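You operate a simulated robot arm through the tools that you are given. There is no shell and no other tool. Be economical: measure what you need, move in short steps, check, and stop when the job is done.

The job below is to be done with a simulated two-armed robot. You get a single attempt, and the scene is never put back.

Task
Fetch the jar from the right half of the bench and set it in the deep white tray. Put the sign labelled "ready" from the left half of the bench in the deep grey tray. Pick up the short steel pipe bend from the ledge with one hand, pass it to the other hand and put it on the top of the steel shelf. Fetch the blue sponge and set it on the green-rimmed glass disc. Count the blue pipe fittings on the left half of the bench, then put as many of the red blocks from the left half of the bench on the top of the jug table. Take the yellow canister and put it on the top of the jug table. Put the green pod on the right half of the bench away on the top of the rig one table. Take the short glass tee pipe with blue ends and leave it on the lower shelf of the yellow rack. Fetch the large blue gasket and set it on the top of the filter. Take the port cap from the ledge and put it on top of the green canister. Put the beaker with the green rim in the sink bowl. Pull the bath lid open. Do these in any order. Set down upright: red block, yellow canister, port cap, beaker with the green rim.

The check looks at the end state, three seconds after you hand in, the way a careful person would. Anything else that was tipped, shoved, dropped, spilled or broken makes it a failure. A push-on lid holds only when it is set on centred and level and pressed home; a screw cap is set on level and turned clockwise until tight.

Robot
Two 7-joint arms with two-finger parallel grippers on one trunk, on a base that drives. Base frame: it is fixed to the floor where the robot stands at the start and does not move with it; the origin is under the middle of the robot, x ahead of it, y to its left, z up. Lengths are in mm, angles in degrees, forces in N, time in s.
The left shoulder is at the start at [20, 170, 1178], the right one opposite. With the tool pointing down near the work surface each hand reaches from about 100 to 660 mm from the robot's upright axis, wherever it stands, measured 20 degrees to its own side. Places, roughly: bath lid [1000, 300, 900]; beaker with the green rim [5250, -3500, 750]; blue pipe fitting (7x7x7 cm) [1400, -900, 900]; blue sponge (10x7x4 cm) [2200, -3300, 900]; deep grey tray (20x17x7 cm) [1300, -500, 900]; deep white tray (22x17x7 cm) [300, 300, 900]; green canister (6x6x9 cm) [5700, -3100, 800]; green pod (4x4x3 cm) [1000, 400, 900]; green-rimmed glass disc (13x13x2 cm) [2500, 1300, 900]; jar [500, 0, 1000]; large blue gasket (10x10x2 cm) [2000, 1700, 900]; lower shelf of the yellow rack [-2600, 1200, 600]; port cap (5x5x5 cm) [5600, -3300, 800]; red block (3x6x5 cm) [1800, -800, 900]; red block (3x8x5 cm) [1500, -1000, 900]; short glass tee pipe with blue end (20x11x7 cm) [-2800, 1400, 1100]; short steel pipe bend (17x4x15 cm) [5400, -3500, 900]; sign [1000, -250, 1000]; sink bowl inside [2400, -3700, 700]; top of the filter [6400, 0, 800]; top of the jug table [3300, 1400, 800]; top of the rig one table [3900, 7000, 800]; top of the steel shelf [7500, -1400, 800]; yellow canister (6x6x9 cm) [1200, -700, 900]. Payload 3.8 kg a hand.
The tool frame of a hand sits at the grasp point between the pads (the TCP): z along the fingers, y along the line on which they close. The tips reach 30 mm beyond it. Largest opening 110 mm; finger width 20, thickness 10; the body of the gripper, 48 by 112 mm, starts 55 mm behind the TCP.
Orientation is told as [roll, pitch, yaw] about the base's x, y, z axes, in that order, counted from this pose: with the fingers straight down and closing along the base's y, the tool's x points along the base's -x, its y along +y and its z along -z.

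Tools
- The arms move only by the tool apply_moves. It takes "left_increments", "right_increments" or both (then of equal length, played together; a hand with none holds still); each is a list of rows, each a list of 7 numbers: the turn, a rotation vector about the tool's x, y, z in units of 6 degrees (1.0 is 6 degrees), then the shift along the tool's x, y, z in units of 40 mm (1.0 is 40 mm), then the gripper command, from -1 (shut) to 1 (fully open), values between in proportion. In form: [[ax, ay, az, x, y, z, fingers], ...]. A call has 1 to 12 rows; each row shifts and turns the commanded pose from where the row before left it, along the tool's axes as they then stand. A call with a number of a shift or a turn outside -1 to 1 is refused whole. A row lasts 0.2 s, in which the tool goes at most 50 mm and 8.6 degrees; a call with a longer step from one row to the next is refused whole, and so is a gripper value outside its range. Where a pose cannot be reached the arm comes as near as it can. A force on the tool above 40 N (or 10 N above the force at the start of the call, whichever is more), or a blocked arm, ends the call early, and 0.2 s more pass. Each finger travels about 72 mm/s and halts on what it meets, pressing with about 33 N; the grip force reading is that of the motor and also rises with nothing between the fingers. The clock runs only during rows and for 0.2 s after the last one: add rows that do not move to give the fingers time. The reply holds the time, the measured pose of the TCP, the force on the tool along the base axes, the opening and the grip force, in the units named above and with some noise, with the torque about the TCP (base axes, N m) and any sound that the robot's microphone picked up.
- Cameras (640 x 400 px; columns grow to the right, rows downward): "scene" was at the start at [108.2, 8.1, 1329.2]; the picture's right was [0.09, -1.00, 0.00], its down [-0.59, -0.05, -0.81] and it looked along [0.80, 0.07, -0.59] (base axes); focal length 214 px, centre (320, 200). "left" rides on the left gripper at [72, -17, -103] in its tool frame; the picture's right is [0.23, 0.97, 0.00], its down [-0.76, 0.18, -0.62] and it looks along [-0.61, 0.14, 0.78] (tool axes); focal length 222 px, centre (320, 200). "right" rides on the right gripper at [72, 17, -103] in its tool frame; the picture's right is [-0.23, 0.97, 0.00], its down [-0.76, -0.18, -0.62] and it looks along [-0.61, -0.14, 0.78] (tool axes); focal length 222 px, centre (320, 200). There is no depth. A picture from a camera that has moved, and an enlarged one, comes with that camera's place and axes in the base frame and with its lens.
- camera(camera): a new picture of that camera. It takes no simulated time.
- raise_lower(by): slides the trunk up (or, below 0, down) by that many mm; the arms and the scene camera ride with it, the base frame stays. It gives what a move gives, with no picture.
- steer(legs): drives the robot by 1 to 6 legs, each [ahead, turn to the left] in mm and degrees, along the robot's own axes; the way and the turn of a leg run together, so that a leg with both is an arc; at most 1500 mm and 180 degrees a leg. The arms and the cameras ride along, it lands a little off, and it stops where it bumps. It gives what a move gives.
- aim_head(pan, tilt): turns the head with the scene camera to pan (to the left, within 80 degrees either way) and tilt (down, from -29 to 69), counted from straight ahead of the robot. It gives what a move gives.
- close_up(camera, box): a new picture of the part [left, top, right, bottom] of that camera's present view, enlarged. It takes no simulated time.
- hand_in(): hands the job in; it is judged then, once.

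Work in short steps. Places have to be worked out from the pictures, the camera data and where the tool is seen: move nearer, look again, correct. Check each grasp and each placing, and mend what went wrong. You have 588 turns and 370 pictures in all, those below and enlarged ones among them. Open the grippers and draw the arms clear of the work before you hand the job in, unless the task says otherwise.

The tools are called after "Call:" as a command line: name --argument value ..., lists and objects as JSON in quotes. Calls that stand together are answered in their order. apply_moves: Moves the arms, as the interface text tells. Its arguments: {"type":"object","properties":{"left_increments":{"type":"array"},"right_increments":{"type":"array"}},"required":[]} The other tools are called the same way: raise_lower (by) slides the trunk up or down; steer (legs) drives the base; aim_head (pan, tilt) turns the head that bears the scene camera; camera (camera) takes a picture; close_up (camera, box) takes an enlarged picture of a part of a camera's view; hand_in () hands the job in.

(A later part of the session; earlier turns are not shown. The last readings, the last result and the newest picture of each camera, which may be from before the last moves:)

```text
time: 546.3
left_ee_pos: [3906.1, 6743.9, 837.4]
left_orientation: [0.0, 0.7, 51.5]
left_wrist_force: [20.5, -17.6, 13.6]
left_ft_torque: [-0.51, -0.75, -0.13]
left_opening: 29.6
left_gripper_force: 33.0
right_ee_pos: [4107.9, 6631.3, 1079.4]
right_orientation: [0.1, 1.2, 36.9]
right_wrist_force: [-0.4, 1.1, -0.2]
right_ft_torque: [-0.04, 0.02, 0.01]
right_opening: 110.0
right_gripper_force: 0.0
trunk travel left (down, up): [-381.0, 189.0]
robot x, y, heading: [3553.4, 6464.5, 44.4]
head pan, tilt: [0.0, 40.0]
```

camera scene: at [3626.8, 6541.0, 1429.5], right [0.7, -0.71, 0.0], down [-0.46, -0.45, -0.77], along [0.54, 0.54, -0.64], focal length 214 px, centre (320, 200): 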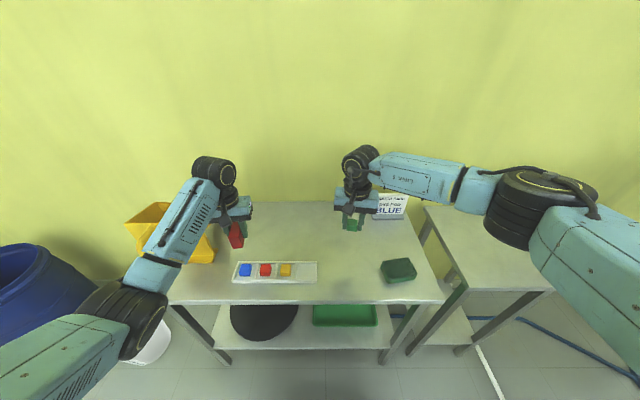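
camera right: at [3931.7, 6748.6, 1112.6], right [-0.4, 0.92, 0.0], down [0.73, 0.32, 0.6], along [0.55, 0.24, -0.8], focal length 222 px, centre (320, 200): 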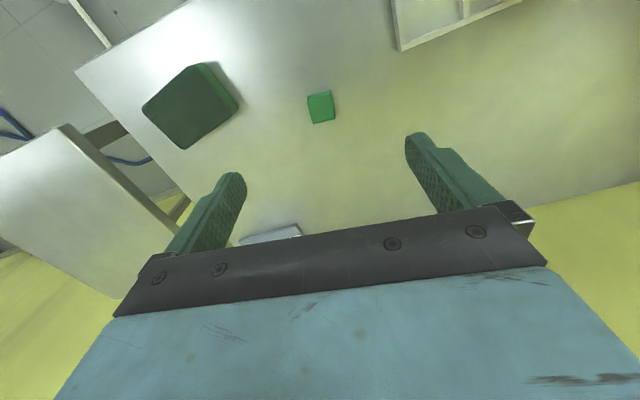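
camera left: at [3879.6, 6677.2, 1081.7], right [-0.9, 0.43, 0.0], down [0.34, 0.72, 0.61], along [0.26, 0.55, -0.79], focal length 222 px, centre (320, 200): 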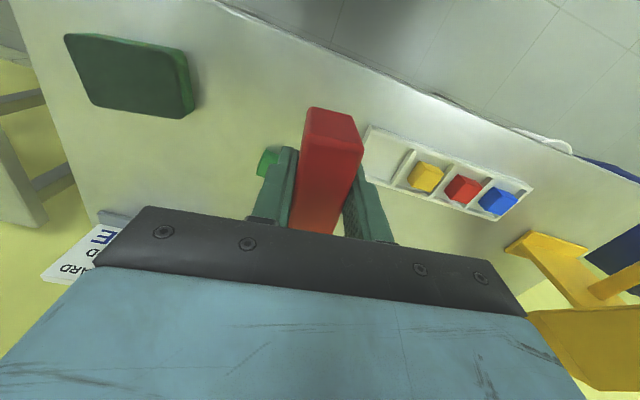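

Call:
apply_moves --left_increments '[[0, 0, 0, 0, 0, 0, 0.1], [0, 0, 0, 0, 0, 0, 0.1], [0, 0, 0, 0, 0, 0, 0.1], [0, 0, 0, 0, 0, -0.5, 0.1], [0, 0, 0, 0, 0, -0.9, 0.1], [0, 0, 0, 0, 0, -0.9, 0.1], [0, 0, 0, 0, 0, -0.9, 1], [0, 0, 0, 0, 0, -0.9, 1], [0, 0, 0, 0, 0, -0.9, 1], [0, 0, 0, 0.2, 0.9, 0, 1], [0, 0, 0, 0.2, 0.9, 0, 1], [0, 0, 0, 0.2, 0.9, 0, 1]]'

Call:
camera --camera "right"

Call:
camera --camera "scene"

```text
time: 548.9
left_ee_pos: [3809.3, 6789.4, 1038.9]
left_orientation: [-0.5, 1.2, 51.1]
left_wrist_force: [-1.1, 0.5, -0.3]
left_ft_torque: [0.0, 0.03, 0.0]
left_opening: 110.0
left_gripper_force: 0.0
right_ee_pos: [4105.9, 6633.8, 1079.5]
right_orientation: [0.1, 1.3, 36.9]
right_wrist_force: [-0.7, -0.3, -0.3]
right_ft_torque: [-0.01, -0.02, -0.01]
right_opening: 109.9
right_gripper_force: 0.1
trunk travel left (down, up): [-381.0, 189.0]
robot x, y, heading: [3550.7, 6462.7, 44.8]
head pan, tilt: [0.0, 40.0]
```

```text
217 pictures are left
camera right: at [4039.4, 6605.4, 1184.5], right [-0.4, 0.92, 0.0], down [0.73, 0.32, 0.61], along [0.56, 0.24, -0.8], focal length 222 px, centre (320, 200)
```

right: 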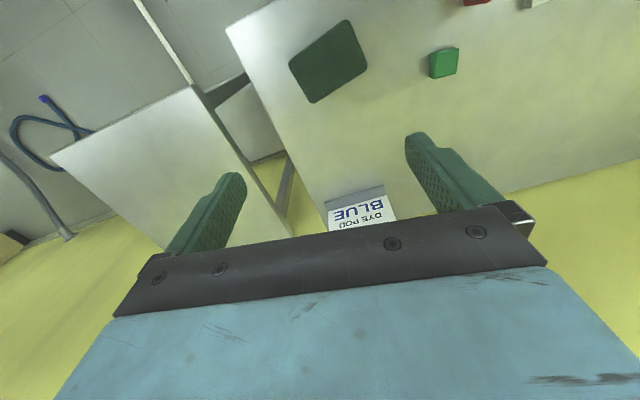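

```text
216 pictures are left
camera scene: at [3625.1, 6540.2, 1429.6], right [0.7, -0.71, 0.0], down [-0.46, -0.45, -0.77], along [0.54, 0.54, -0.64], focal length 214 px, centre (320, 200)
```

scene: 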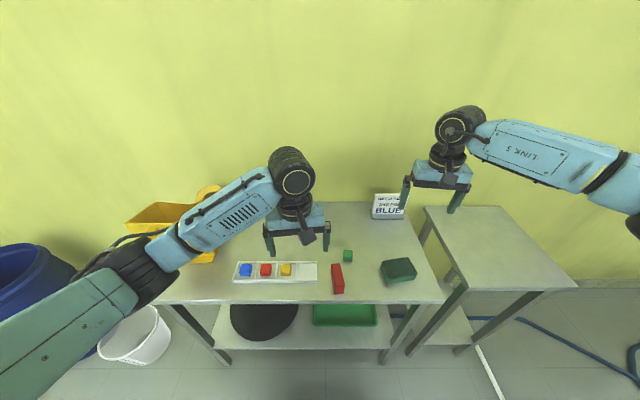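

The block stands there. I clear the left hand and bring the right hand over it, turned to 51.5°.

Call:
apply_moves --left_increments '[[0, 0, 0, 0.3, 0.9, -0.5, 1], [0, 0, 0, 0.3, 0.9, -0.5, 1], [0, 0, 0, 0.3, 0.9, -0.5, 1], [0, 0, 0, 0.3, 0.9, 0, 1], [0, 0, 0, 0, 0, 0, 1], [0, 0, 0, 0, 0, 0, 1], [0, 0, 0, 0, 0, 0, 1], [0, 0, 0, 0, 0, 0, 1], [0, 0, 0, 0, 0, 0, 1], [0, 0, 0, 0, 0, 0, 1], [0, 0, 0, 0, 0, 0, 1], [0, 0, 0, 0, 0, 0, 1]]' --right_increments '[[0, 0, -0.81, 0, 0, 0, 1], [0, 0, -0.81, 0, 0, 0, 1], [0, 0, -0.81, 0, 0, 0, 1], [0, 0, 0, 0.163, 0.935, 0, 1], [0, 0, 0, 0.163, 0.935, 0, 1], [0, 0, 0, 0.163, 0.935, 0, 1], [0, 0, 0, 0.163, 0.935, 0, 1], [0, 0, 0, 0.163, 0.935, 0, 1], [0, 0, 0, 0.163, 0.935, 0, 1], [0, 0, 0, 0, 0, 0.9, 1], [0, 0, 0, 0, 0, 0.9, 1], [0, 0, 0, 0, 0, 0.9, 1]]'

Call:
camera --camera "right"

```text
time: 551.5
left_ee_pos: [3669.2, 6842.0, 1096.9]
left_orientation: [-0.4, 1.1, 51.2]
left_wrist_force: [0.6, 1.6, 0.9]
left_ft_torque: [-0.05, -0.01, 0.01]
left_opening: 109.8
left_gripper_force: 0.0
right_ee_pos: [3907.7, 6739.6, 971.0]
right_orientation: [0.4, 1.2, 51.5]
right_wrist_force: [-0.7, 0.5, -0.7]
right_ft_torque: [0.01, 0.0, -0.01]
right_opening: 110.1
right_gripper_force: 0.1
trunk travel left (down, up): [-381.0, 189.0]
robot x, y, heading: [3551.8, 6462.7, 44.6]
head pan, tilt: [0.0, 40.0]
```

```text
215 pictures are left
camera right: at [3849.8, 6695.3, 1076.7], right [-0.62, 0.78, 0.0], down [0.63, 0.49, 0.61], along [0.47, 0.38, -0.8], focal length 222 px, centre (320, 200)
```

right: 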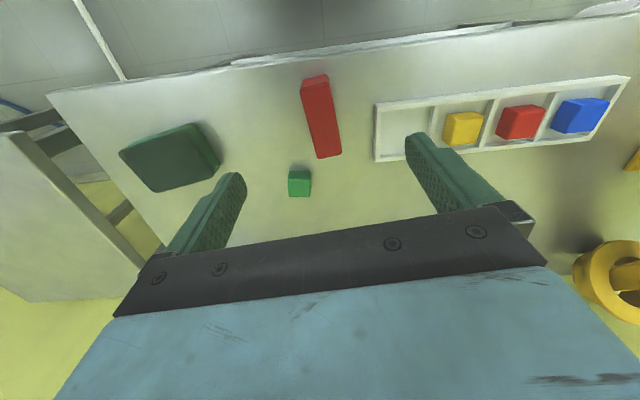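

I narrow the opening to 70 mm to clear the holder, go down to z≈840, close and lift.

Call:
apply_moves --right_increments '[[0, 0, 0, 0, 0.12, 0, 0.27], [0, 0, 0, 0, 0, 0.9, 0.27], [0, 0, 0, 0, 0, 0.9, 0.27], [0, 0, 0, 0, 0, 0.9, 0.27], [0, 0, 0, 0, 0, 0.55, 0.27], [0, 0, 0, 0, 0, 0, -1], [0, 0, 0, 0, 0, 0, -1], [0, 0, 0, 0, 0, 0, -1], [0, 0, 0, 0, 0, 0, -1], [0, 0, 0, 0, 0, -0.5, -1], [0, 0, 0, 0, 0, -0.9, -1], [0, 0, 0, 0, 0, -0.9, -1]]'

Call:
apply_moves --right_increments '[[0, 0, 0, 0, 0, -0.9, -1], [0, 0, 0, 0, 0, -0.9, -1], [0, 0, 0, 0, 0, -0.9, -1], [0, 0, 0, 0, 0, -0.9, -1], [0, 0, 0, 0, 0, 0, -1]]'

Call:
camera --camera "scene"

```text
time: 554.1
left_ee_pos: [3669.7, 6843.8, 1097.1]
left_orientation: [-0.4, 1.1, 51.3]
left_wrist_force: [0.3, 0.6, -0.6]
left_ft_torque: [0.0, 0.01, 0.03]
left_opening: 110.0
left_gripper_force: 0.1
right_ee_pos: [3902.5, 6744.5, 932.7]
right_orientation: [0.4, 1.4, 51.5]
right_wrist_force: [-0.1, -1.7, -20.6]
right_ft_torque: [-0.14, 0.05, -0.02]
right_opening: 30.1
right_gripper_force: 33.5
trunk travel left (down, up): [-381.0, 189.0]
robot x, y, heading: [3550.8, 6463.7, 44.6]
head pan, tilt: [0.0, 40.0]
```

```text
time: 555.3
left_ee_pos: [3669.9, 6842.9, 1097.1]
left_orientation: [-0.4, 1.1, 51.3]
left_wrist_force: [-0.4, 0.3, 0.1]
left_ft_torque: [0.05, -0.01, 0.01]
left_opening: 109.8
left_gripper_force: 0.1
right_ee_pos: [3906.3, 6744.5, 1078.5]
right_orientation: [0.4, 1.4, 51.5]
right_wrist_force: [0.3, 0.3, -20.3]
right_ft_torque: [-0.12, 0.07, -0.03]
right_opening: 30.0
right_gripper_force: 32.5
trunk travel left (down, up): [-381.0, 189.0]
robot x, y, heading: [3550.5, 6466.5, 44.7]
head pan, tilt: [0.0, 40.0]
```

```text
214 pictures are left
camera scene: at [3627.8, 6540.5, 1429.3], right [0.7, -0.71, 0.0], down [-0.46, -0.45, -0.77], along [0.54, 0.54, -0.64], focal length 214 px, centre (320, 200)
```

scene: 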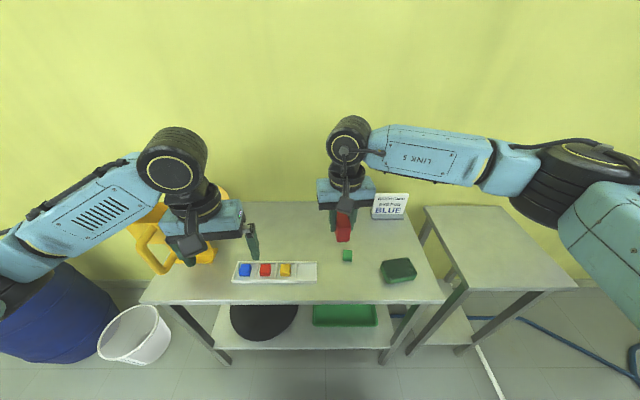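

The right hand holds the block (20 N). I raise the trunk, back away and drive to the jug table's free end.

Call:
raise_lower --by 130

Call:
steer --legs '[[-700, 0], [0, -124.5], [945, 0], [945, 0], [0, -27], [850, 0]]'

Call:
aim_head --pan 0 --tilt 30

Call:
camera --camera "scene"

```text
time: 556.9
left_ee_pos: [3670.7, 6843.7, 1227.5]
left_orientation: [-0.5, 1.1, 51.2]
left_wrist_force: [-0.2, 1.1, 0.6]
left_ft_torque: [0.02, 0.01, -0.03]
left_opening: 110.2
left_gripper_force: 0.1
right_ee_pos: [3905.0, 6745.6, 1208.4]
right_orientation: [0.4, 1.3, 51.5]
right_wrist_force: [0.8, 1.1, -19.3]
right_ft_torque: [-0.14, 0.12, 0.01]
right_opening: 29.9
right_gripper_force: 33.3
trunk travel left (down, up): [-511.0, 59.0]
robot x, y, heading: [3552.8, 6465.1, 44.7]
head pan, tilt: [0.0, 40.0]
```

```text
time: 568.1
left_ee_pos: [3350.3, 5311.4, 1233.3]
left_orientation: [0.7, 0.6, -72.2]
left_wrist_force: [-0.6, 0.0, -0.4]
left_ft_torque: [0.01, 0.02, 0.04]
left_opening: 109.9
left_gripper_force: 0.0
right_ee_pos: [3132.4, 5172.6, 1210.5]
right_orientation: [0.9, 1.0, -72.3]
right_wrist_force: [0.5, -0.9, -18.9]
right_ft_torque: [0.15, 0.05, -0.02]
right_opening: 29.8
right_gripper_force: 32.8
trunk travel left (down, up): [-511.0, 59.0]
robot x, y, heading: [3116.7, 5609.5, -78.5]
head pan, tilt: [0.0, 40.0]
stopped in leg 3: the robot was blocked; the commanded pose is now the measured one
```

```text
time: 568.8
left_ee_pos: [3347.9, 5313.5, 1232.8]
left_orientation: [0.7, 0.5, -72.3]
left_wrist_force: [-0.5, 0.6, -0.3]
left_ft_torque: [0.0, -0.02, -0.02]
left_opening: 110.0
left_gripper_force: 0.0
right_ee_pos: [3133.2, 5173.7, 1213.3]
right_orientation: [1.2, 0.5, -72.4]
right_wrist_force: [0.6, -0.6, -19.3]
right_ft_torque: [0.18, 0.06, -0.01]
right_opening: 29.9
right_gripper_force: 32.7
trunk travel left (down, up): [-511.0, 59.0]
robot x, y, heading: [3121.0, 5606.1, -78.8]
head pan, tilt: [0.0, 30.0]
```

```text
213 pictures are left
camera scene: at [3111.7, 5518.0, 1576.5], right [-0.98, -0.19, -0.02], down [-0.08, 0.48, -0.87], along [0.18, -0.86, -0.49], focal length 214 px, centre (320, 200)
```

scene: 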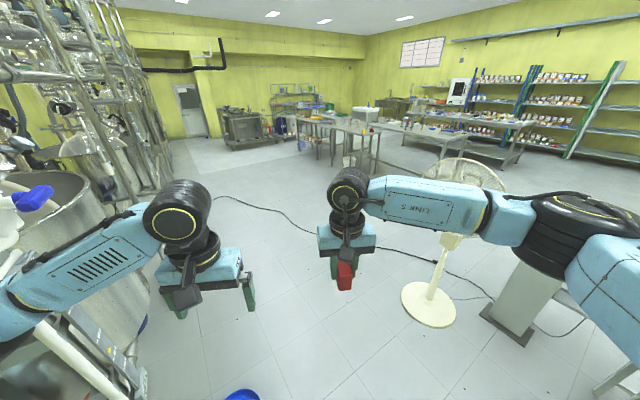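

The left elbow or the base has met something of the rig on the left. I back off 250 mm and look left.

Call:
steer --legs '[[-250, 0]]'

Call:
aim_head --pan 45 --tilt 40

Call:
camera --camera "scene"

```text
time: 570.6
left_ee_pos: [3321.3, 5542.7, 1223.4]
left_orientation: [-0.1, 1.6, -72.4]
left_wrist_force: [0.0, 0.0, -0.5]
left_ft_torque: [-0.01, 0.0, 0.02]
left_opening: 109.9
left_gripper_force: 0.1
right_ee_pos: [3104.8, 5402.2, 1206.5]
right_orientation: [0.4, 1.6, -72.5]
right_wrist_force: [-1.0, 0.5, -18.9]
right_ft_torque: [0.17, 0.08, 0.02]
right_opening: 29.8
right_gripper_force: 33.2
trunk travel left (down, up): [-511.0, 59.0]
robot x, y, heading: [3068.1, 5851.3, -78.5]
head pan, tilt: [0.0, 30.0]
```

```text
time: 571.7
left_ee_pos: [3320.9, 5543.3, 1224.3]
left_orientation: [-0.1, 1.6, -72.4]
left_wrist_force: [-0.2, 0.0, 0.0]
left_ft_torque: [0.0, 0.03, 0.01]
left_opening: 110.0
left_gripper_force: 0.0
right_ee_pos: [3105.7, 5404.1, 1207.1]
right_orientation: [0.3, 1.7, -72.4]
right_wrist_force: [0.5, 0.5, -19.6]
right_ft_torque: [0.19, 0.04, 0.02]
right_opening: 29.9
right_gripper_force: 32.9
trunk travel left (down, up): [-511.0, 59.0]
robot x, y, heading: [3071.1, 5849.1, -78.9]
head pan, tilt: [45.0, 40.0]
```

```text
212 pictures are left
camera scene: at [3144.4, 5783.7, 1559.4], right [-0.56, -0.83, 0.0], down [-0.53, 0.36, -0.77], along [0.64, -0.43, -0.64], focal length 214 px, centre (320, 200)
```

scene: 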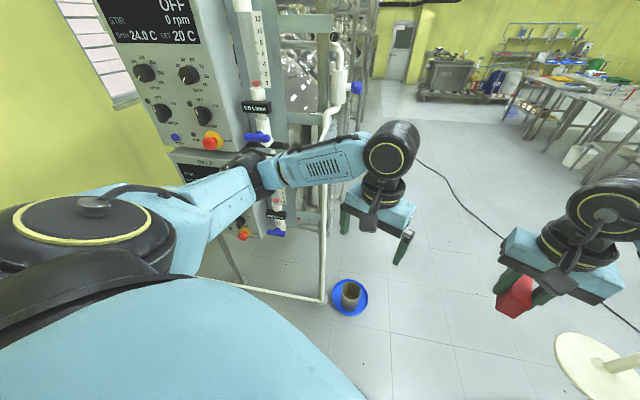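

The rig's panel and frame are close on the left and the fan on the right. I re-route between them: first a bit to the right, then past the fan.

Call:
steer --legs '[[0, -23.5], [560, 0], [0, 34.5], [730, 0], [730, 0], [0, -44]]'

Call:
aim_head --pan 0 --tilt 30

Call:
camera --camera "scene"

```text
time: 587.0
left_ee_pos: [3538.5, 3551.5, 1223.6]
left_orientation: [0.0, 1.7, -105.6]
left_wrist_force: [0.6, -0.8, 0.6]
left_ft_torque: [-0.03, 0.02, 0.0]
left_opening: 110.0
left_gripper_force: 0.0
right_ee_pos: [3281.9, 3553.0, 1207.7]
right_orientation: [0.4, 1.6, -105.6]
right_wrist_force: [0.1, -0.2, -19.2]
right_ft_torque: [0.17, -0.05, 0.01]
right_opening: 29.9
right_gripper_force: 33.5
trunk travel left (down, up): [-511.0, 59.0]
robot x, y, heading: [3503.3, 3945.6, -112.0]
head pan, tilt: [45.0, 40.0]
```

```text
time: 588.1
left_ee_pos: [3537.8, 3551.4, 1224.0]
left_orientation: [-0.1, 1.7, -105.7]
left_wrist_force: [0.0, -0.3, 0.1]
left_ft_torque: [0.0, 0.03, 0.03]
left_opening: 109.9
left_gripper_force: 0.0
right_ee_pos: [3281.1, 3553.4, 1206.1]
right_orientation: [0.3, 1.7, -105.8]
right_wrist_force: [-0.5, -0.2, -19.8]
right_ft_torque: [0.17, -0.09, 0.0]
right_opening: 29.8
right_gripper_force: 33.4
trunk travel left (down, up): [-511.0, 59.0]
robot x, y, heading: [3497.7, 3949.7, -111.9]
head pan, tilt: [0.0, 30.0]
```

```text
211 pictures are left
camera scene: at [3456.0, 3844.2, 1574.7], right [-0.93, 0.37, 0.0], down [0.19, 0.46, -0.87], along [-0.32, -0.8, -0.5], focal length 214 px, centre (320, 200)
```

scene: 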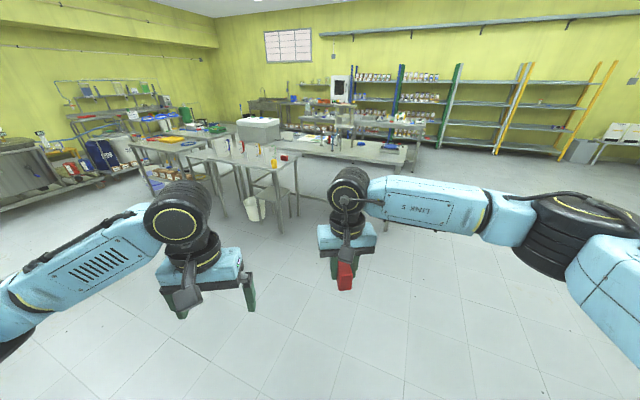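

Past the fan. I drive on to the jug table's end and take up the former station.

Call:
steer --legs '[[825, 0], [825, 0], [0, 53.3]]'

Call:
aim_head --pan 0 --tilt 40

Call:
camera --camera "scene"

```text
time: 598.9
left_ee_pos: [3224.0, 2213.2, 1224.3]
left_orientation: [-0.1, 1.7, -52.5]
left_wrist_force: [0.1, 0.0, 0.3]
left_ft_torque: [0.01, 0.0, -0.01]
left_opening: 110.0
left_gripper_force: 0.0
right_ee_pos: [3068.3, 2009.0, 1206.7]
right_orientation: [0.4, 1.7, -52.6]
right_wrist_force: [1.3, 0.4, -19.4]
right_ft_torque: [0.14, 0.12, -0.04]
right_opening: 29.7
right_gripper_force: 32.8
trunk travel left (down, up): [-511.0, 59.0]
robot x, y, heading: [2880.4, 2422.0, -58.7]
head pan, tilt: [0.0, 30.0]
```

```text
time: 599.6
left_ee_pos: [3222.6, 2213.1, 1223.4]
left_orientation: [-0.1, 1.5, -52.4]
left_wrist_force: [-0.6, 0.1, -0.2]
left_ft_torque: [-0.02, -0.01, -0.01]
left_opening: 110.1
left_gripper_force: 0.1
right_ee_pos: [3068.8, 2008.7, 1206.5]
right_orientation: [0.4, 1.7, -52.6]
right_wrist_force: [-0.4, 0.7, -19.2]
right_ft_torque: [0.12, 0.09, 0.0]
right_opening: 30.0
right_gripper_force: 33.3
trunk travel left (down, up): [-511.0, 59.0]
robot x, y, heading: [2883.2, 2415.9, -59.2]
head pan, tilt: [0.0, 40.0]
```

```text
210 pictures are left
camera scene: at [2937.4, 2327.5, 1559.4], right [-0.86, -0.52, 0.0], down [-0.33, 0.55, -0.77], along [0.4, -0.66, -0.64], focal length 214 px, centre (320, 200)
```

scene: 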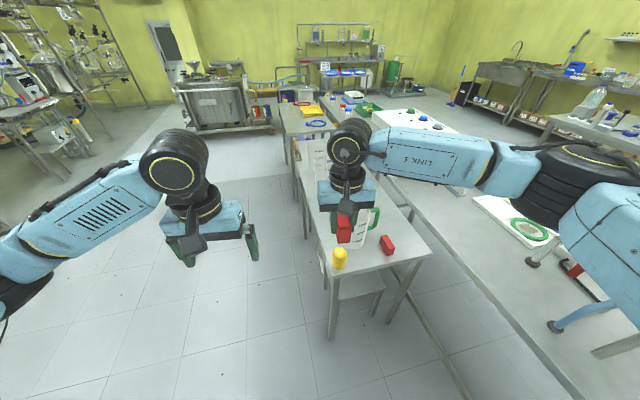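

Canister and block 1 stand as left. I drive 175 mm nearer; block 2 goes between them at about (3022, 1759).

Call:
steer --legs '[[175, 0]]'

Call:
camera --camera "right"

```text
time: 601.1
left_ee_pos: [3313.0, 2063.8, 1222.5]
left_orientation: [-0.1, 1.8, -52.4]
left_wrist_force: [0.9, 0.1, 0.2]
left_ft_torque: [0.0, 0.03, 0.04]
left_opening: 109.9
left_gripper_force: 0.2
right_ee_pos: [3157.0, 1860.1, 1207.5]
right_orientation: [0.4, 1.7, -52.7]
right_wrist_force: [0.3, 0.8, -20.3]
right_ft_torque: [0.17, 0.12, 0.01]
right_opening: 30.0
right_gripper_force: 33.0
trunk travel left (down, up): [-511.0, 59.0]
robot x, y, heading: [2974.1, 2271.3, -59.0]
head pan, tilt: [0.0, 40.0]
```

```text
209 pictures are left
camera right: at [3127.1, 1924.6, 1311.8], right [0.91, 0.41, 0.0], down [0.33, -0.73, 0.6], along [0.25, -0.55, -0.8], focal length 222 px, centre (320, 200)
```

right: 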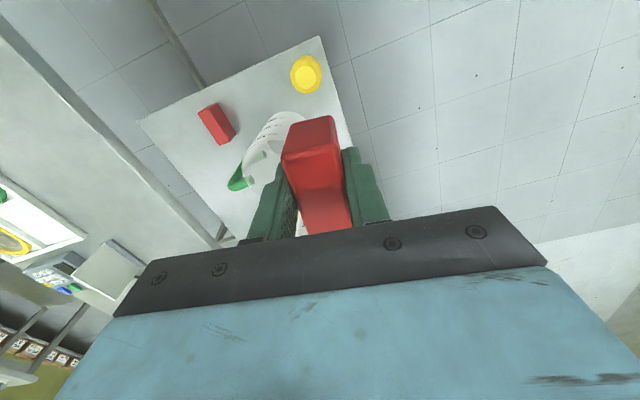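

I turn the block parallel to the table, move it over its place and lower in stages.

Call:
apply_moves --right_increments '[[0, 0, -0.635, 0, 0, 0, -1], [0, 0, -0.635, 0, 0, 0, -1], [0, 0, 0, 0.12, -0.834, 0, -1], [0, 0, 0, 0.12, -0.834, 0, -1], [0, 0, 0, 0.12, -0.834, 0, -1], [0, 0, 0, 0.12, -0.834, 0, -1], [0, 0, 0, 0.12, -0.834, 0, -1], [0, 0, 0, 0, 0, 0.9, -1], [0, 0, 0, 0, 0, 0.9, -1], [0, 0, 0, 0, 0, 0.9, -1], [0, 0, 0, 0, 0, 0.9, -1], [0, 0, 0, 0, 0, 0, -1]]'

Call:
camera --camera "right"

```text
time: 603.7
left_ee_pos: [3313.1, 2064.8, 1223.3]
left_orientation: [-0.1, 1.5, -52.5]
left_wrist_force: [0.3, -0.6, 0.5]
left_ft_torque: [0.01, 0.0, -0.03]
left_opening: 110.0
left_gripper_force: 0.2
right_ee_pos: [3018.7, 1762.4, 1059.6]
right_orientation: [0.5, 1.7, -45.0]
right_wrist_force: [0.1, 0.0, -19.2]
right_ft_torque: [0.15, 0.15, 0.01]
right_opening: 29.8
right_gripper_force: 33.2
trunk travel left (down, up): [-511.0, 59.0]
robot x, y, heading: [2972.9, 2274.5, -59.1]
head pan, tilt: [0.0, 40.0]
```

```text
208 pictures are left
camera right: at [2980.1, 1822.2, 1166.6], right [0.85, 0.53, 0.0], down [0.42, -0.68, 0.6], along [0.32, -0.51, -0.8], focal length 222 px, centre (320, 200)
```

right: 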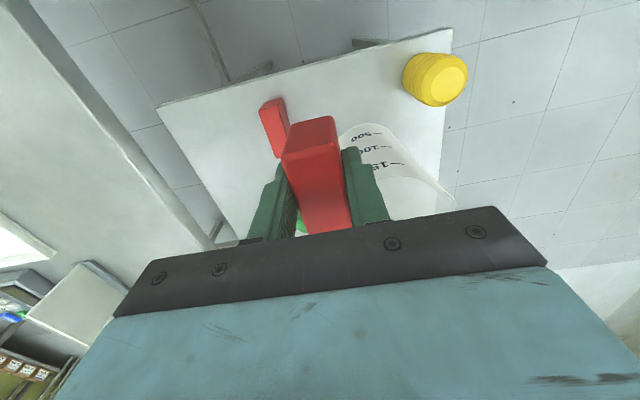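

The spot is right: 45 mm from the table's end, clear of block 1. I lower further.

Call:
apply_moves --right_increments '[[0, 0, 0, 0, 0, 0.9, -1], [0, 0, 0, 0, 0, 0.9, -1], [0, 0, 0, 0, 0, 0.9, -1], [0, 0, 0, 0, 0, 0.9, -1], [0, 0, 0, 0, 0, 0, -1]]'

Call:
camera --camera "right"

```text
time: 604.9
left_ee_pos: [3313.5, 2064.5, 1222.5]
left_orientation: [-0.1, 1.5, -52.5]
left_wrist_force: [-0.4, -0.3, 0.0]
left_ft_torque: [-0.03, 0.01, 0.03]
left_opening: 110.0
left_gripper_force: 0.0
right_ee_pos: [3019.0, 1766.9, 916.7]
right_orientation: [0.5, 1.6, -44.9]
right_wrist_force: [0.0, 1.5, -19.6]
right_ft_torque: [0.14, 0.13, 0.02]
right_opening: 30.0
right_gripper_force: 33.1
trunk travel left (down, up): [-511.0, 59.0]
robot x, y, heading: [2970.0, 2271.4, -58.9]
head pan, tilt: [0.0, 40.0]
```

```text
207 pictures are left
camera right: at [2979.3, 1827.3, 1022.5], right [0.85, 0.53, 0.0], down [0.42, -0.68, 0.6], along [0.32, -0.51, -0.8], focal length 222 px, centre (320, 200)
```

right: 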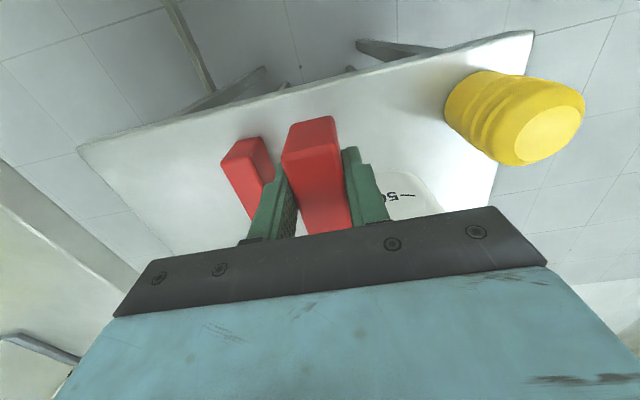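

I shift 6 mm inward and lower by the trunk.

Call:
apply_moves --right_increments '[[0, 0, 0, -0.18, 0, 0, -1], [0, 0, 0, 0, 0, 0, -1]]'

Call:
raise_lower --by -65

Call:
raise_lower --by -6

```text
time: 605.5
left_ee_pos: [3312.2, 2064.4, 1223.4]
left_orientation: [-0.2, 1.6, -52.5]
left_wrist_force: [-0.5, 1.1, -0.5]
left_ft_torque: [-0.01, 0.03, -0.01]
left_opening: 109.9
left_gripper_force: 0.1
right_ee_pos: [3022.4, 1761.9, 917.2]
right_orientation: [0.5, 1.7, -45.0]
right_wrist_force: [0.1, 0.5, -19.3]
right_ft_torque: [0.12, 0.14, -0.02]
right_opening: 30.0
right_gripper_force: 33.1
trunk travel left (down, up): [-511.0, 59.0]
robot x, y, heading: [2969.9, 2274.0, -59.0]
head pan, tilt: [0.0, 40.0]
```

```text
time: 606.5
left_ee_pos: [3312.8, 2064.6, 1158.4]
left_orientation: [-0.1, 1.6, -52.4]
left_wrist_force: [-0.6, -0.4, 0.5]
left_ft_torque: [-0.04, 0.03, -0.02]
left_opening: 110.1
left_gripper_force: 0.0
right_ee_pos: [3024.1, 1761.5, 851.8]
right_orientation: [0.6, 1.5, -44.9]
right_wrist_force: [0.3, -0.9, -20.4]
right_ft_torque: [0.16, 0.15, -0.01]
right_opening: 29.7
right_gripper_force: 33.2
trunk travel left (down, up): [-446.0, 124.0]
robot x, y, heading: [2970.9, 2271.5, -59.1]
head pan, tilt: [0.0, 40.0]
```

```text
time: 607.1
left_ee_pos: [3311.6, 2064.7, 1152.1]
left_orientation: [-0.1, 1.6, -52.5]
left_wrist_force: [0.6, 0.2, 0.6]
left_ft_torque: [-0.03, -0.02, 0.02]
left_opening: 110.2
left_gripper_force: 0.0
right_ee_pos: [3024.2, 1760.9, 844.2]
right_orientation: [0.5, 1.8, -44.9]
right_wrist_force: [-0.3, -0.8, -19.7]
right_ft_torque: [0.13, 0.11, 0.01]
right_opening: 30.1
right_gripper_force: 33.0
trunk travel left (down, up): [-440.0, 130.0]
robot x, y, heading: [2970.4, 2271.3, -58.9]
head pan, tilt: [0.0, 40.0]
```

Call:
raise_lower --by -4

Call:
raise_lower --by -3

```text
time: 607.6
left_ee_pos: [3312.1, 2066.2, 1149.6]
left_orientation: [-0.2, 1.5, -52.6]
left_wrist_force: [0.3, -0.2, -0.4]
left_ft_torque: [-0.01, 0.01, 0.0]
left_opening: 110.1
left_gripper_force: 0.0
right_ee_pos: [3024.0, 1762.4, 842.1]
right_orientation: [0.6, 1.4, -45.1]
right_wrist_force: [-2.3, 1.1, -4.6]
right_ft_torque: [-0.44, -0.1, -0.11]
right_opening: 29.7
right_gripper_force: 32.5
trunk travel left (down, up): [-436.0, 134.0]
robot x, y, heading: [2972.9, 2271.3, -58.9]
head pan, tilt: [0.0, 40.0]
```

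```text
time: 608.1
left_ee_pos: [3312.1, 2068.2, 1147.2]
left_orientation: [0.0, 1.5, -52.5]
left_wrist_force: [-1.0, 0.7, 0.1]
left_ft_torque: [-0.01, 0.03, -0.01]
left_opening: 110.0
left_gripper_force: 0.1
right_ee_pos: [3025.3, 1762.2, 843.5]
right_orientation: [0.5, 1.3, -45.2]
right_wrist_force: [-5.5, 0.7, 24.3]
right_ft_torque: [-0.42, 0.72, -0.1]
right_opening: 29.8
right_gripper_force: 32.9
trunk travel left (down, up): [-433.0, 137.0]
robot x, y, heading: [2971.6, 2274.1, -58.9]
head pan, tilt: [0.0, 40.0]
```

Contact. I open to about 55 mm and rise straight up.

Call:
apply_moves --right_increments '[[0, 0, 0, 0, 0, 0, -0.1], [0, 0, 0, 0, 0, 0, -0.1], [0, 0, 0, 0, 0, 0, 0.0], [0, 0, 0, 0, 0, -0.5, 0.0], [0, 0, 0, 0, 0, -0.9, 0.0], [0, 0, 0, 0, 0, -0.9, 0.0], [0, 0, 0, 0, 0, -0.9, 0.0], [0, 0, 0, 0, 0, -0.9, 0.0], [0, 0, 0, 0, 0, -0.9, 0.0], [0, 0, 0, 0, 0, -0.9, 1], [0, 0, 0, 0, 0, -0.9, 1]]'

Call:
camera --camera "right"

Call:
camera --camera "scene"

```text
time: 610.5
left_ee_pos: [3313.4, 2067.0, 1146.0]
left_orientation: [-0.1, 1.6, -52.5]
left_wrist_force: [-0.2, 0.5, 0.4]
left_ft_torque: [-0.01, -0.01, -0.01]
left_opening: 110.1
left_gripper_force: 0.1
right_ee_pos: [3027.1, 1756.8, 1110.8]
right_orientation: [0.5, 1.6, -44.9]
right_wrist_force: [0.7, 0.1, -0.4]
right_ft_torque: [0.01, 0.01, -0.03]
right_opening: 110.0
right_gripper_force: 0.0
trunk travel left (down, up): [-433.0, 137.0]
robot x, y, heading: [2972.2, 2268.9, -59.1]
head pan, tilt: [0.0, 40.0]
```

```text
206 pictures are left
camera right: at [2988.0, 1816.4, 1217.9], right [0.85, 0.53, 0.0], down [0.42, -0.68, 0.6], along [0.32, -0.51, -0.8], focal length 222 px, centre (320, 200)
```

right: 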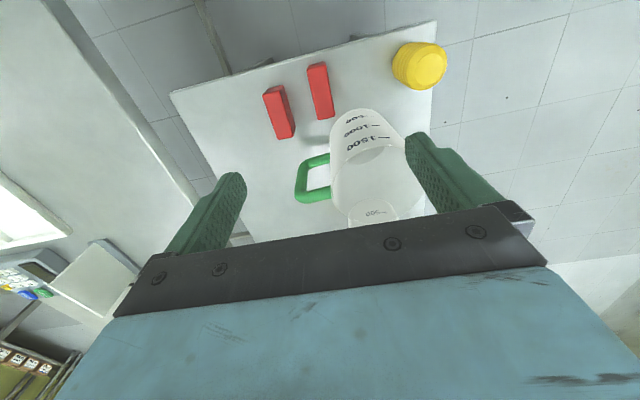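

```text
205 pictures are left
camera scene: at [3026.0, 2180.9, 1481.5], right [-0.86, -0.52, 0.0], down [-0.33, 0.55, -0.77], along [0.39, -0.66, -0.64], focal length 214 px, centre (320, 200)
```

scene: 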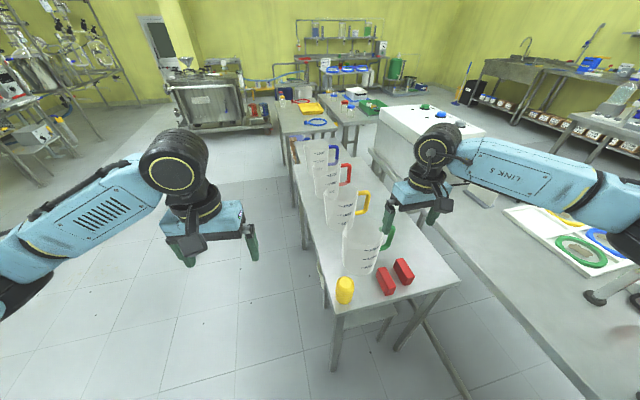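

All three items stand on the jug table. Next the large blue gasket on the long table's front side: I go round the left end into the aisle.

Call:
steer --legs '[[-200, 0], [0, -166], [1050, 0], [0, 90], [1000, 0], [1000, 0]]'

Call:
steer --legs '[[0, 90], [950, 0], [0, 90], [300, 0]]'

Call:
aim_head --pan 0 --tilt 40

Call:
camera --camera "scene"

```text
time: 637.3
left_ee_pos: [625.2, 1342.4, 1145.4]
left_orientation: [-0.1, 1.6, -127.6]
left_wrist_force: [-0.8, -1.0, -0.2]
left_ft_torque: [0.03, 0.0, 0.0]
left_opening: 110.1
left_gripper_force: 0.1
right_ee_pos: [251.5, 1537.8, 1110.8]
right_orientation: [0.5, 1.6, -120.1]
right_wrist_force: [0.3, -0.5, 0.3]
right_ft_torque: [0.01, 0.03, -0.01]
right_opening: 110.2
right_gripper_force: 0.0
trunk travel left (down, up): [-433.0, 137.0]
robot x, y, heading: [734.4, 1726.7, -134.2]
head pan, tilt: [0.0, 40.0]
```

```text
time: 651.5
left_ee_pos: [1742.0, 1653.0, 1146.3]
left_orientation: [0.0, 1.7, 51.6]
left_wrist_force: [-0.3, -0.4, -0.4]
left_ft_torque: [-0.05, -0.01, 0.01]
left_opening: 110.1
left_gripper_force: 0.0
right_ee_pos: [2112.7, 1451.1, 1111.1]
right_orientation: [0.5, 1.6, 59.1]
right_wrist_force: [0.0, 0.3, 0.3]
right_ft_torque: [-0.02, -0.02, 0.01]
right_opening: 110.0
right_gripper_force: 0.0
trunk travel left (down, up): [-433.0, 137.0]
robot x, y, heading: [1622.2, 1271.3, 44.9]
head pan, tilt: [0.0, 40.0]
```

```text
time: 652.1
left_ee_pos: [1741.5, 1653.0, 1146.4]
left_orientation: [0.0, 1.7, 51.5]
left_wrist_force: [0.5, 0.1, -0.4]
left_ft_torque: [-0.03, 0.02, -0.02]
left_opening: 109.9
left_gripper_force: 0.0
right_ee_pos: [2111.3, 1451.5, 1110.6]
right_orientation: [0.5, 1.5, 59.0]
right_wrist_force: [0.4, -0.1, -0.6]
right_ft_torque: [0.02, -0.01, -0.01]
right_opening: 109.9
right_gripper_force: 0.1
trunk travel left (down, up): [-433.0, 137.0]
robot x, y, heading: [1627.1, 1271.9, 44.9]
head pan, tilt: [0.0, 40.0]
```

```text
204 pictures are left
camera scene: at [1701.3, 1347.8, 1481.5], right [0.71, -0.71, 0.0], down [-0.45, -0.45, -0.77], along [0.54, 0.54, -0.64], focal length 214 px, centre (320, 200)
```

scene: 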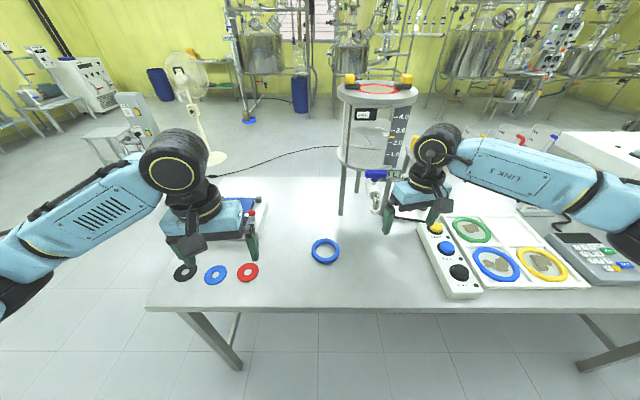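

The large blue gasket lies at about (2040, 1663). I'll take it by its right rim with the right hand: one finger in the hole. I move above the rim point (2068, 1635).

Call:
apply_moves --right_increments '[[0, 0, 0.78, 0, 0, 0, -0.1], [0, 0, 0.78, 0, 0, 0, -0.1], [0, 0, 0.78, 0, 0, 0, -0.1], [0, 0, 0, -0.5, 0.8, 0, -0.1], [0, 0, 0, -0.5, 0.8, 0, -0.1], [0, 0, 0, -0.5, 0.8, 0, -0.1], [0, 0, 0, -0.5, 0.8, 0, -0.1], [0, 0, 0, -0.5, 0.8, 0, -0.1], [0, 0, 0, 0, 0, 0.95, -0.1], [0, 0, 0, 0, 0, 0.95, -0.1], [0, 0, 0, 0, 0, 0.95, -0.1], [0, 0, 0, 0, 0, 0.95, -0.1]]'

Call:
camera --camera "right"

```text
time: 654.7
left_ee_pos: [1742.6, 1654.1, 1145.5]
left_orientation: [-0.1, 1.6, 51.5]
left_wrist_force: [0.5, -0.4, 0.1]
left_ft_torque: [0.01, -0.02, 0.01]
left_opening: 110.2
left_gripper_force: 0.1
right_ee_pos: [2066.1, 1632.7, 956.2]
right_orientation: [0.1, 1.6, 45.0]
right_wrist_force: [-0.4, 0.2, -0.3]
right_ft_torque: [-0.03, -0.02, 0.01]
right_opening: 49.5
right_gripper_force: 0.0
trunk travel left (down, up): [-433.0, 137.0]
robot x, y, heading: [1625.6, 1271.3, 45.1]
head pan, tilt: [0.0, 40.0]
```

```text
203 pictures are left
camera right: at [2004.1, 1594.8, 1062.1], right [-0.53, 0.85, -0.01], down [0.68, 0.43, 0.6], along [0.51, 0.31, -0.8], focal length 222 px, centre (320, 200)
```

right: 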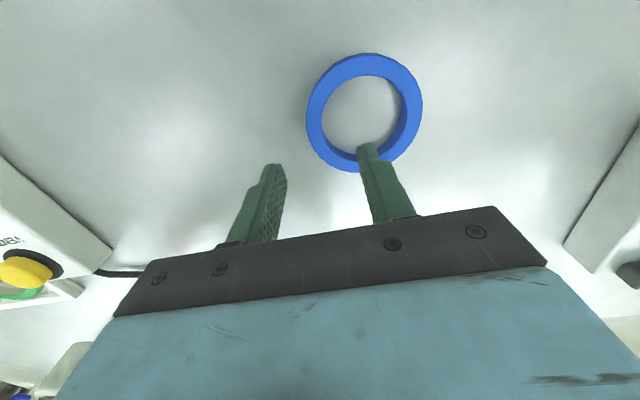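

Ring centre (2029, 1652), rim centre radius 42 mm. I shift 12 mm back, go down to z≈882, close and lift.

Call:
apply_moves --right_increments '[[0, 0, 0, 0.31, -0.06, 0, -0.1], [0, 0, 0, 0, 0, 0.8, -0.1], [0, 0, 0, 0, 0, 0.8, -0.1], [0, 0, 0, 0, 0, 0.24, -0.1], [0, 0, 0, 0, 0, 0, -0.1]]'

Call:
camera --camera "right"

```text
time: 655.9
left_ee_pos: [1741.1, 1651.9, 1146.4]
left_orientation: [-0.2, 1.5, 51.5]
left_wrist_force: [1.2, 1.2, -0.1]
left_ft_torque: [0.01, -0.02, 0.01]
left_opening: 110.3
left_gripper_force: 0.0
right_ee_pos: [2057.7, 1620.7, 891.5]
right_orientation: [0.1, 1.3, 45.0]
right_wrist_force: [-7.4, -8.2, 13.2]
right_ft_torque: [-0.45, -0.2, -0.35]
right_opening: 50.2
right_gripper_force: 0.7
trunk travel left (down, up): [-433.0, 137.0]
robot x, y, heading: [1626.3, 1267.8, 45.0]
head pan, tilt: [0.0, 40.0]
stopped in row 5 (right hand): the force on the tool passed its limit at 41 N (the readings are from after the stop); the commanded pose is now the measured one
```

```text
202 pictures are left
camera right: at [1994.8, 1582.6, 995.4], right [-0.53, 0.85, 0.0], down [0.67, 0.42, 0.61], along [0.52, 0.32, -0.79], focal length 222 px, centre (320, 200)
```

right: 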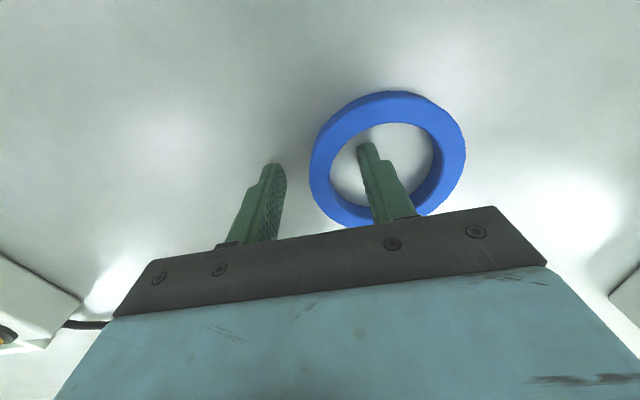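

The fingertips touched the table top, which is at z≈860 here. I rise 3 mm and close on the rim.

Call:
apply_moves --right_increments '[[0, 0, 0, 0, 0, -0.08, -0.1], [0, 0, 0, 0, 0, 0, -1], [0, 0, 0, 0, 0, 0, -1], [0, 0, 0, 0, 0, 0, -1], [0, 0, 0, 0, 0, 0, -1]]'

Call:
camera --camera "right"

```text
time: 657.1
left_ee_pos: [1742.9, 1652.5, 1145.2]
left_orientation: [-0.1, 1.6, 51.5]
left_wrist_force: [-0.1, -0.8, -0.7]
left_ft_torque: [0.01, -0.04, 0.0]
left_opening: 110.0
left_gripper_force: 0.0
right_ee_pos: [2058.9, 1621.4, 891.7]
right_orientation: [0.0, 1.2, 45.0]
right_wrist_force: [-0.4, 0.0, -0.3]
right_ft_torque: [-0.02, -0.03, 0.01]
right_opening: 14.1
right_gripper_force: 32.9
trunk travel left (down, up): [-433.0, 137.0]
robot x, y, heading: [1628.4, 1272.4, 44.8]
head pan, tilt: [0.0, 40.0]
```

```text
201 pictures are left
camera right: at [1996.3, 1583.5, 996.3], right [-0.53, 0.85, 0.0], down [0.67, 0.42, 0.61], along [0.52, 0.32, -0.79], focal length 222 px, centre (320, 200)
```

right: 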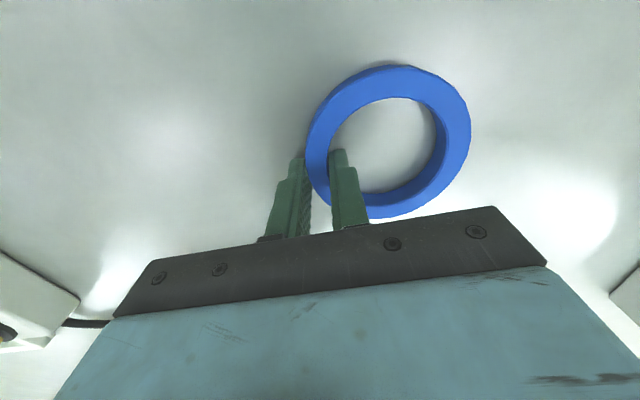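

The gasket's rim is held (14 mm). I lift it and back off, then drive around the left end to the back side, toward the filter.

Call:
apply_moves --right_increments '[[0, 0, 0, 0, 0, -0.6, -1], [0, 0, 0, 0, 0, -0.9, -1], [0, 0, 0, 0, 0, -0.9, -1], [0, 0, 0, 0, 0, -0.9, -1], [0, 0, 0, 0, 0, -0.9, -1], [0, 0, 0, 0, 0, -0.9, -1], [0, 0, 0, 0.8, 0, -0.9, -1], [0, 0, 0, 0.8, 0, 0, -1], [0, 0, 0, 0.8, 0, 0, -1], [0, 0, 0, 0, 0, 0, -1]]'

Call:
camera --camera "right"

Call:
steer --legs '[[-300, 0], [0, 90], [970, 0], [0, -90], [1050, 0], [1050, 0]]'

Call:
steer --legs '[[150, 0], [0, -90], [1450, 0], [1450, 0], [1000, 0]]'

Call:
aim_head --pan 0 --tilt 20

Call:
camera --camera "scene"

```text
time: 659.3
left_ee_pos: [1743.2, 1652.5, 1146.1]
left_orientation: [-0.1, 1.7, 51.5]
left_wrist_force: [0.6, 0.1, 0.4]
left_ft_torque: [-0.01, 0.01, -0.03]
left_opening: 110.4
left_gripper_force: 0.1
right_ee_pos: [2065.4, 1671.6, 1053.3]
right_orientation: [0.1, 1.4, 45.3]
right_wrist_force: [0.1, 0.1, -0.7]
right_ft_torque: [0.0, -0.02, 0.01]
right_opening: 14.1
right_gripper_force: 32.8
right hand out of reach, approached as far as the arm can: row 1, 2, 3, 4, 5, 6, 7, 8, 9
trunk travel left (down, up): [-433.0, 137.0]
robot x, y, heading: [1623.4, 1272.7, 45.2]
head pan, tilt: [0.0, 40.0]
```

```text
200 pictures are left
camera right: at [2003.2, 1632.4, 1158.2], right [-0.53, 0.85, 0.0], down [0.67, 0.43, 0.6], along [0.51, 0.32, -0.8], focal length 222 px, centre (320, 200)
```

right: 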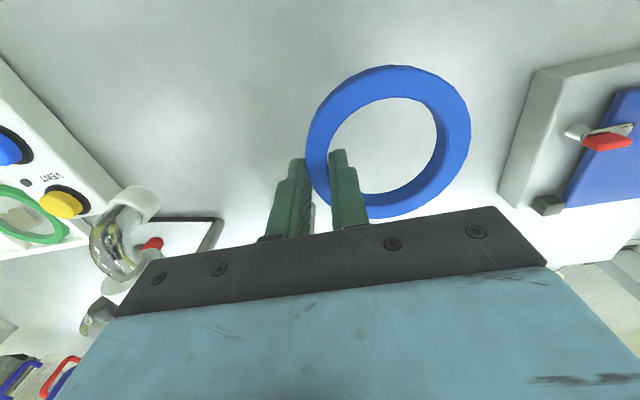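

```text
time: 683.7
left_ee_pos: [2361.6, 3583.7, 1145.1]
left_orientation: [-0.1, 1.6, 50.7]
left_wrist_force: [0.3, 0.3, -0.7]
left_ft_torque: [0.02, -0.01, -0.02]
left_opening: 109.9
left_gripper_force: 0.0
right_ee_pos: [2686.5, 3597.0, 1052.3]
right_orientation: [0.2, 1.4, 44.6]
right_wrist_force: [0.4, 0.5, -0.4]
right_ft_torque: [-0.01, 0.06, -0.01]
right_opening: 13.1
right_gripper_force: 32.7
trunk travel left (down, up): [-433.0, 137.0]
robot x, y, heading: [2240.8, 3202.8, 44.5]
head pan, tilt: [0.0, 40.0]
```

```text
time: 707.3
left_ee_pos: [5470.8, 419.2, 1146.3]
left_orientation: [-0.1, 1.7, -38.1]
left_wrist_force: [-0.3, -1.3, 0.1]
left_ft_torque: [0.0, 0.02, 0.03]
left_opening: 109.9
left_gripper_force: 0.0
right_ee_pos: [5491.1, 95.0, 1053.1]
right_orientation: [0.0, 1.4, -44.4]
right_wrist_force: [-0.3, -0.9, -0.7]
right_ft_torque: [-0.02, 0.0, 0.03]
right_opening: 11.8
right_gripper_force: 32.6
trunk travel left (down, up): [-433.0, 137.0]
robot x, y, heading: [5091.1, 532.4, -44.7]
head pan, tilt: [0.0, 40.0]
```

```text
time: 708.1
left_ee_pos: [5470.7, 418.4, 1146.1]
left_orientation: [0.0, 1.6, -38.2]
left_wrist_force: [0.2, 0.3, 0.5]
left_ft_torque: [-0.03, -0.01, -0.01]
left_opening: 109.9
left_gripper_force: 0.1
right_ee_pos: [5490.4, 96.4, 1052.4]
right_orientation: [0.1, 1.5, -44.4]
right_wrist_force: [0.4, -0.1, 0.6]
right_ft_torque: [-0.01, 0.0, -0.03]
right_opening: 11.6
right_gripper_force: 33.6
trunk travel left (down, up): [-433.0, 137.0]
robot x, y, heading: [5093.2, 531.8, -44.8]
head pan, tilt: [0.0, 20.0]
```

```text
199 pictures are left
camera scene: at [5170.9, 452.5, 1512.9], right [-0.7, -0.71, 0.0], down [-0.24, 0.24, -0.94], along [0.67, -0.66, -0.34], focal length 214 px, centre (320, 200)
```

scene: 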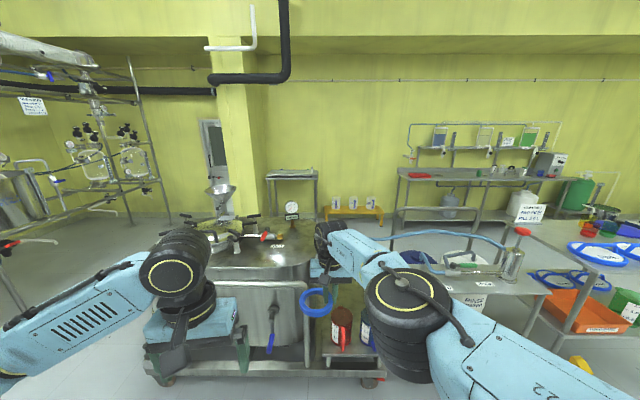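

I'm at the filter's left side now. I check the gasket in the grip and enlarge the filter's top.

Call:
camera --camera "right"

Call:
close_up --camera "scene" --box '[130, 170, 390, 390]'

```text
198 pictures are left
camera right: at [5451.5, 155.6, 1158.2], right [0.84, 0.54, 0.0], down [0.43, -0.67, 0.6], along [0.32, -0.51, -0.8], focal length 222 px, centre (320, 200)
```

right: 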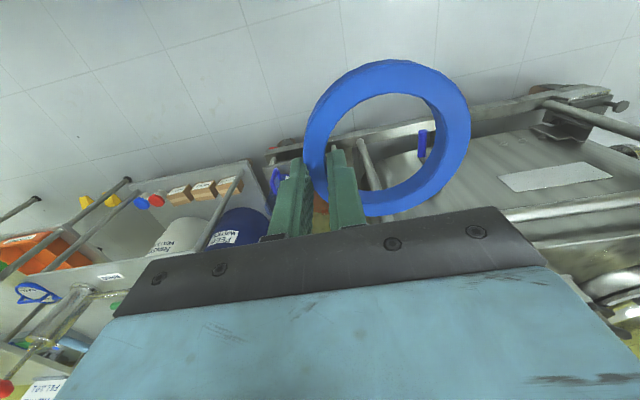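

```text
1.82 times, centred on (260, 280) of scene
camera zoom: at [5170.9, 452.5, 1512.9], right [-0.7, -0.71, 0.0], down [-0.24, 0.24, -0.94], along [0.67, -0.66, -0.34], focal length 390 px, centre (429, 54)
```

zoom: 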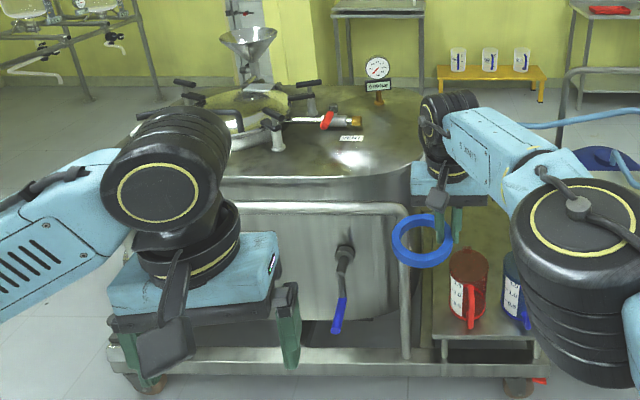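

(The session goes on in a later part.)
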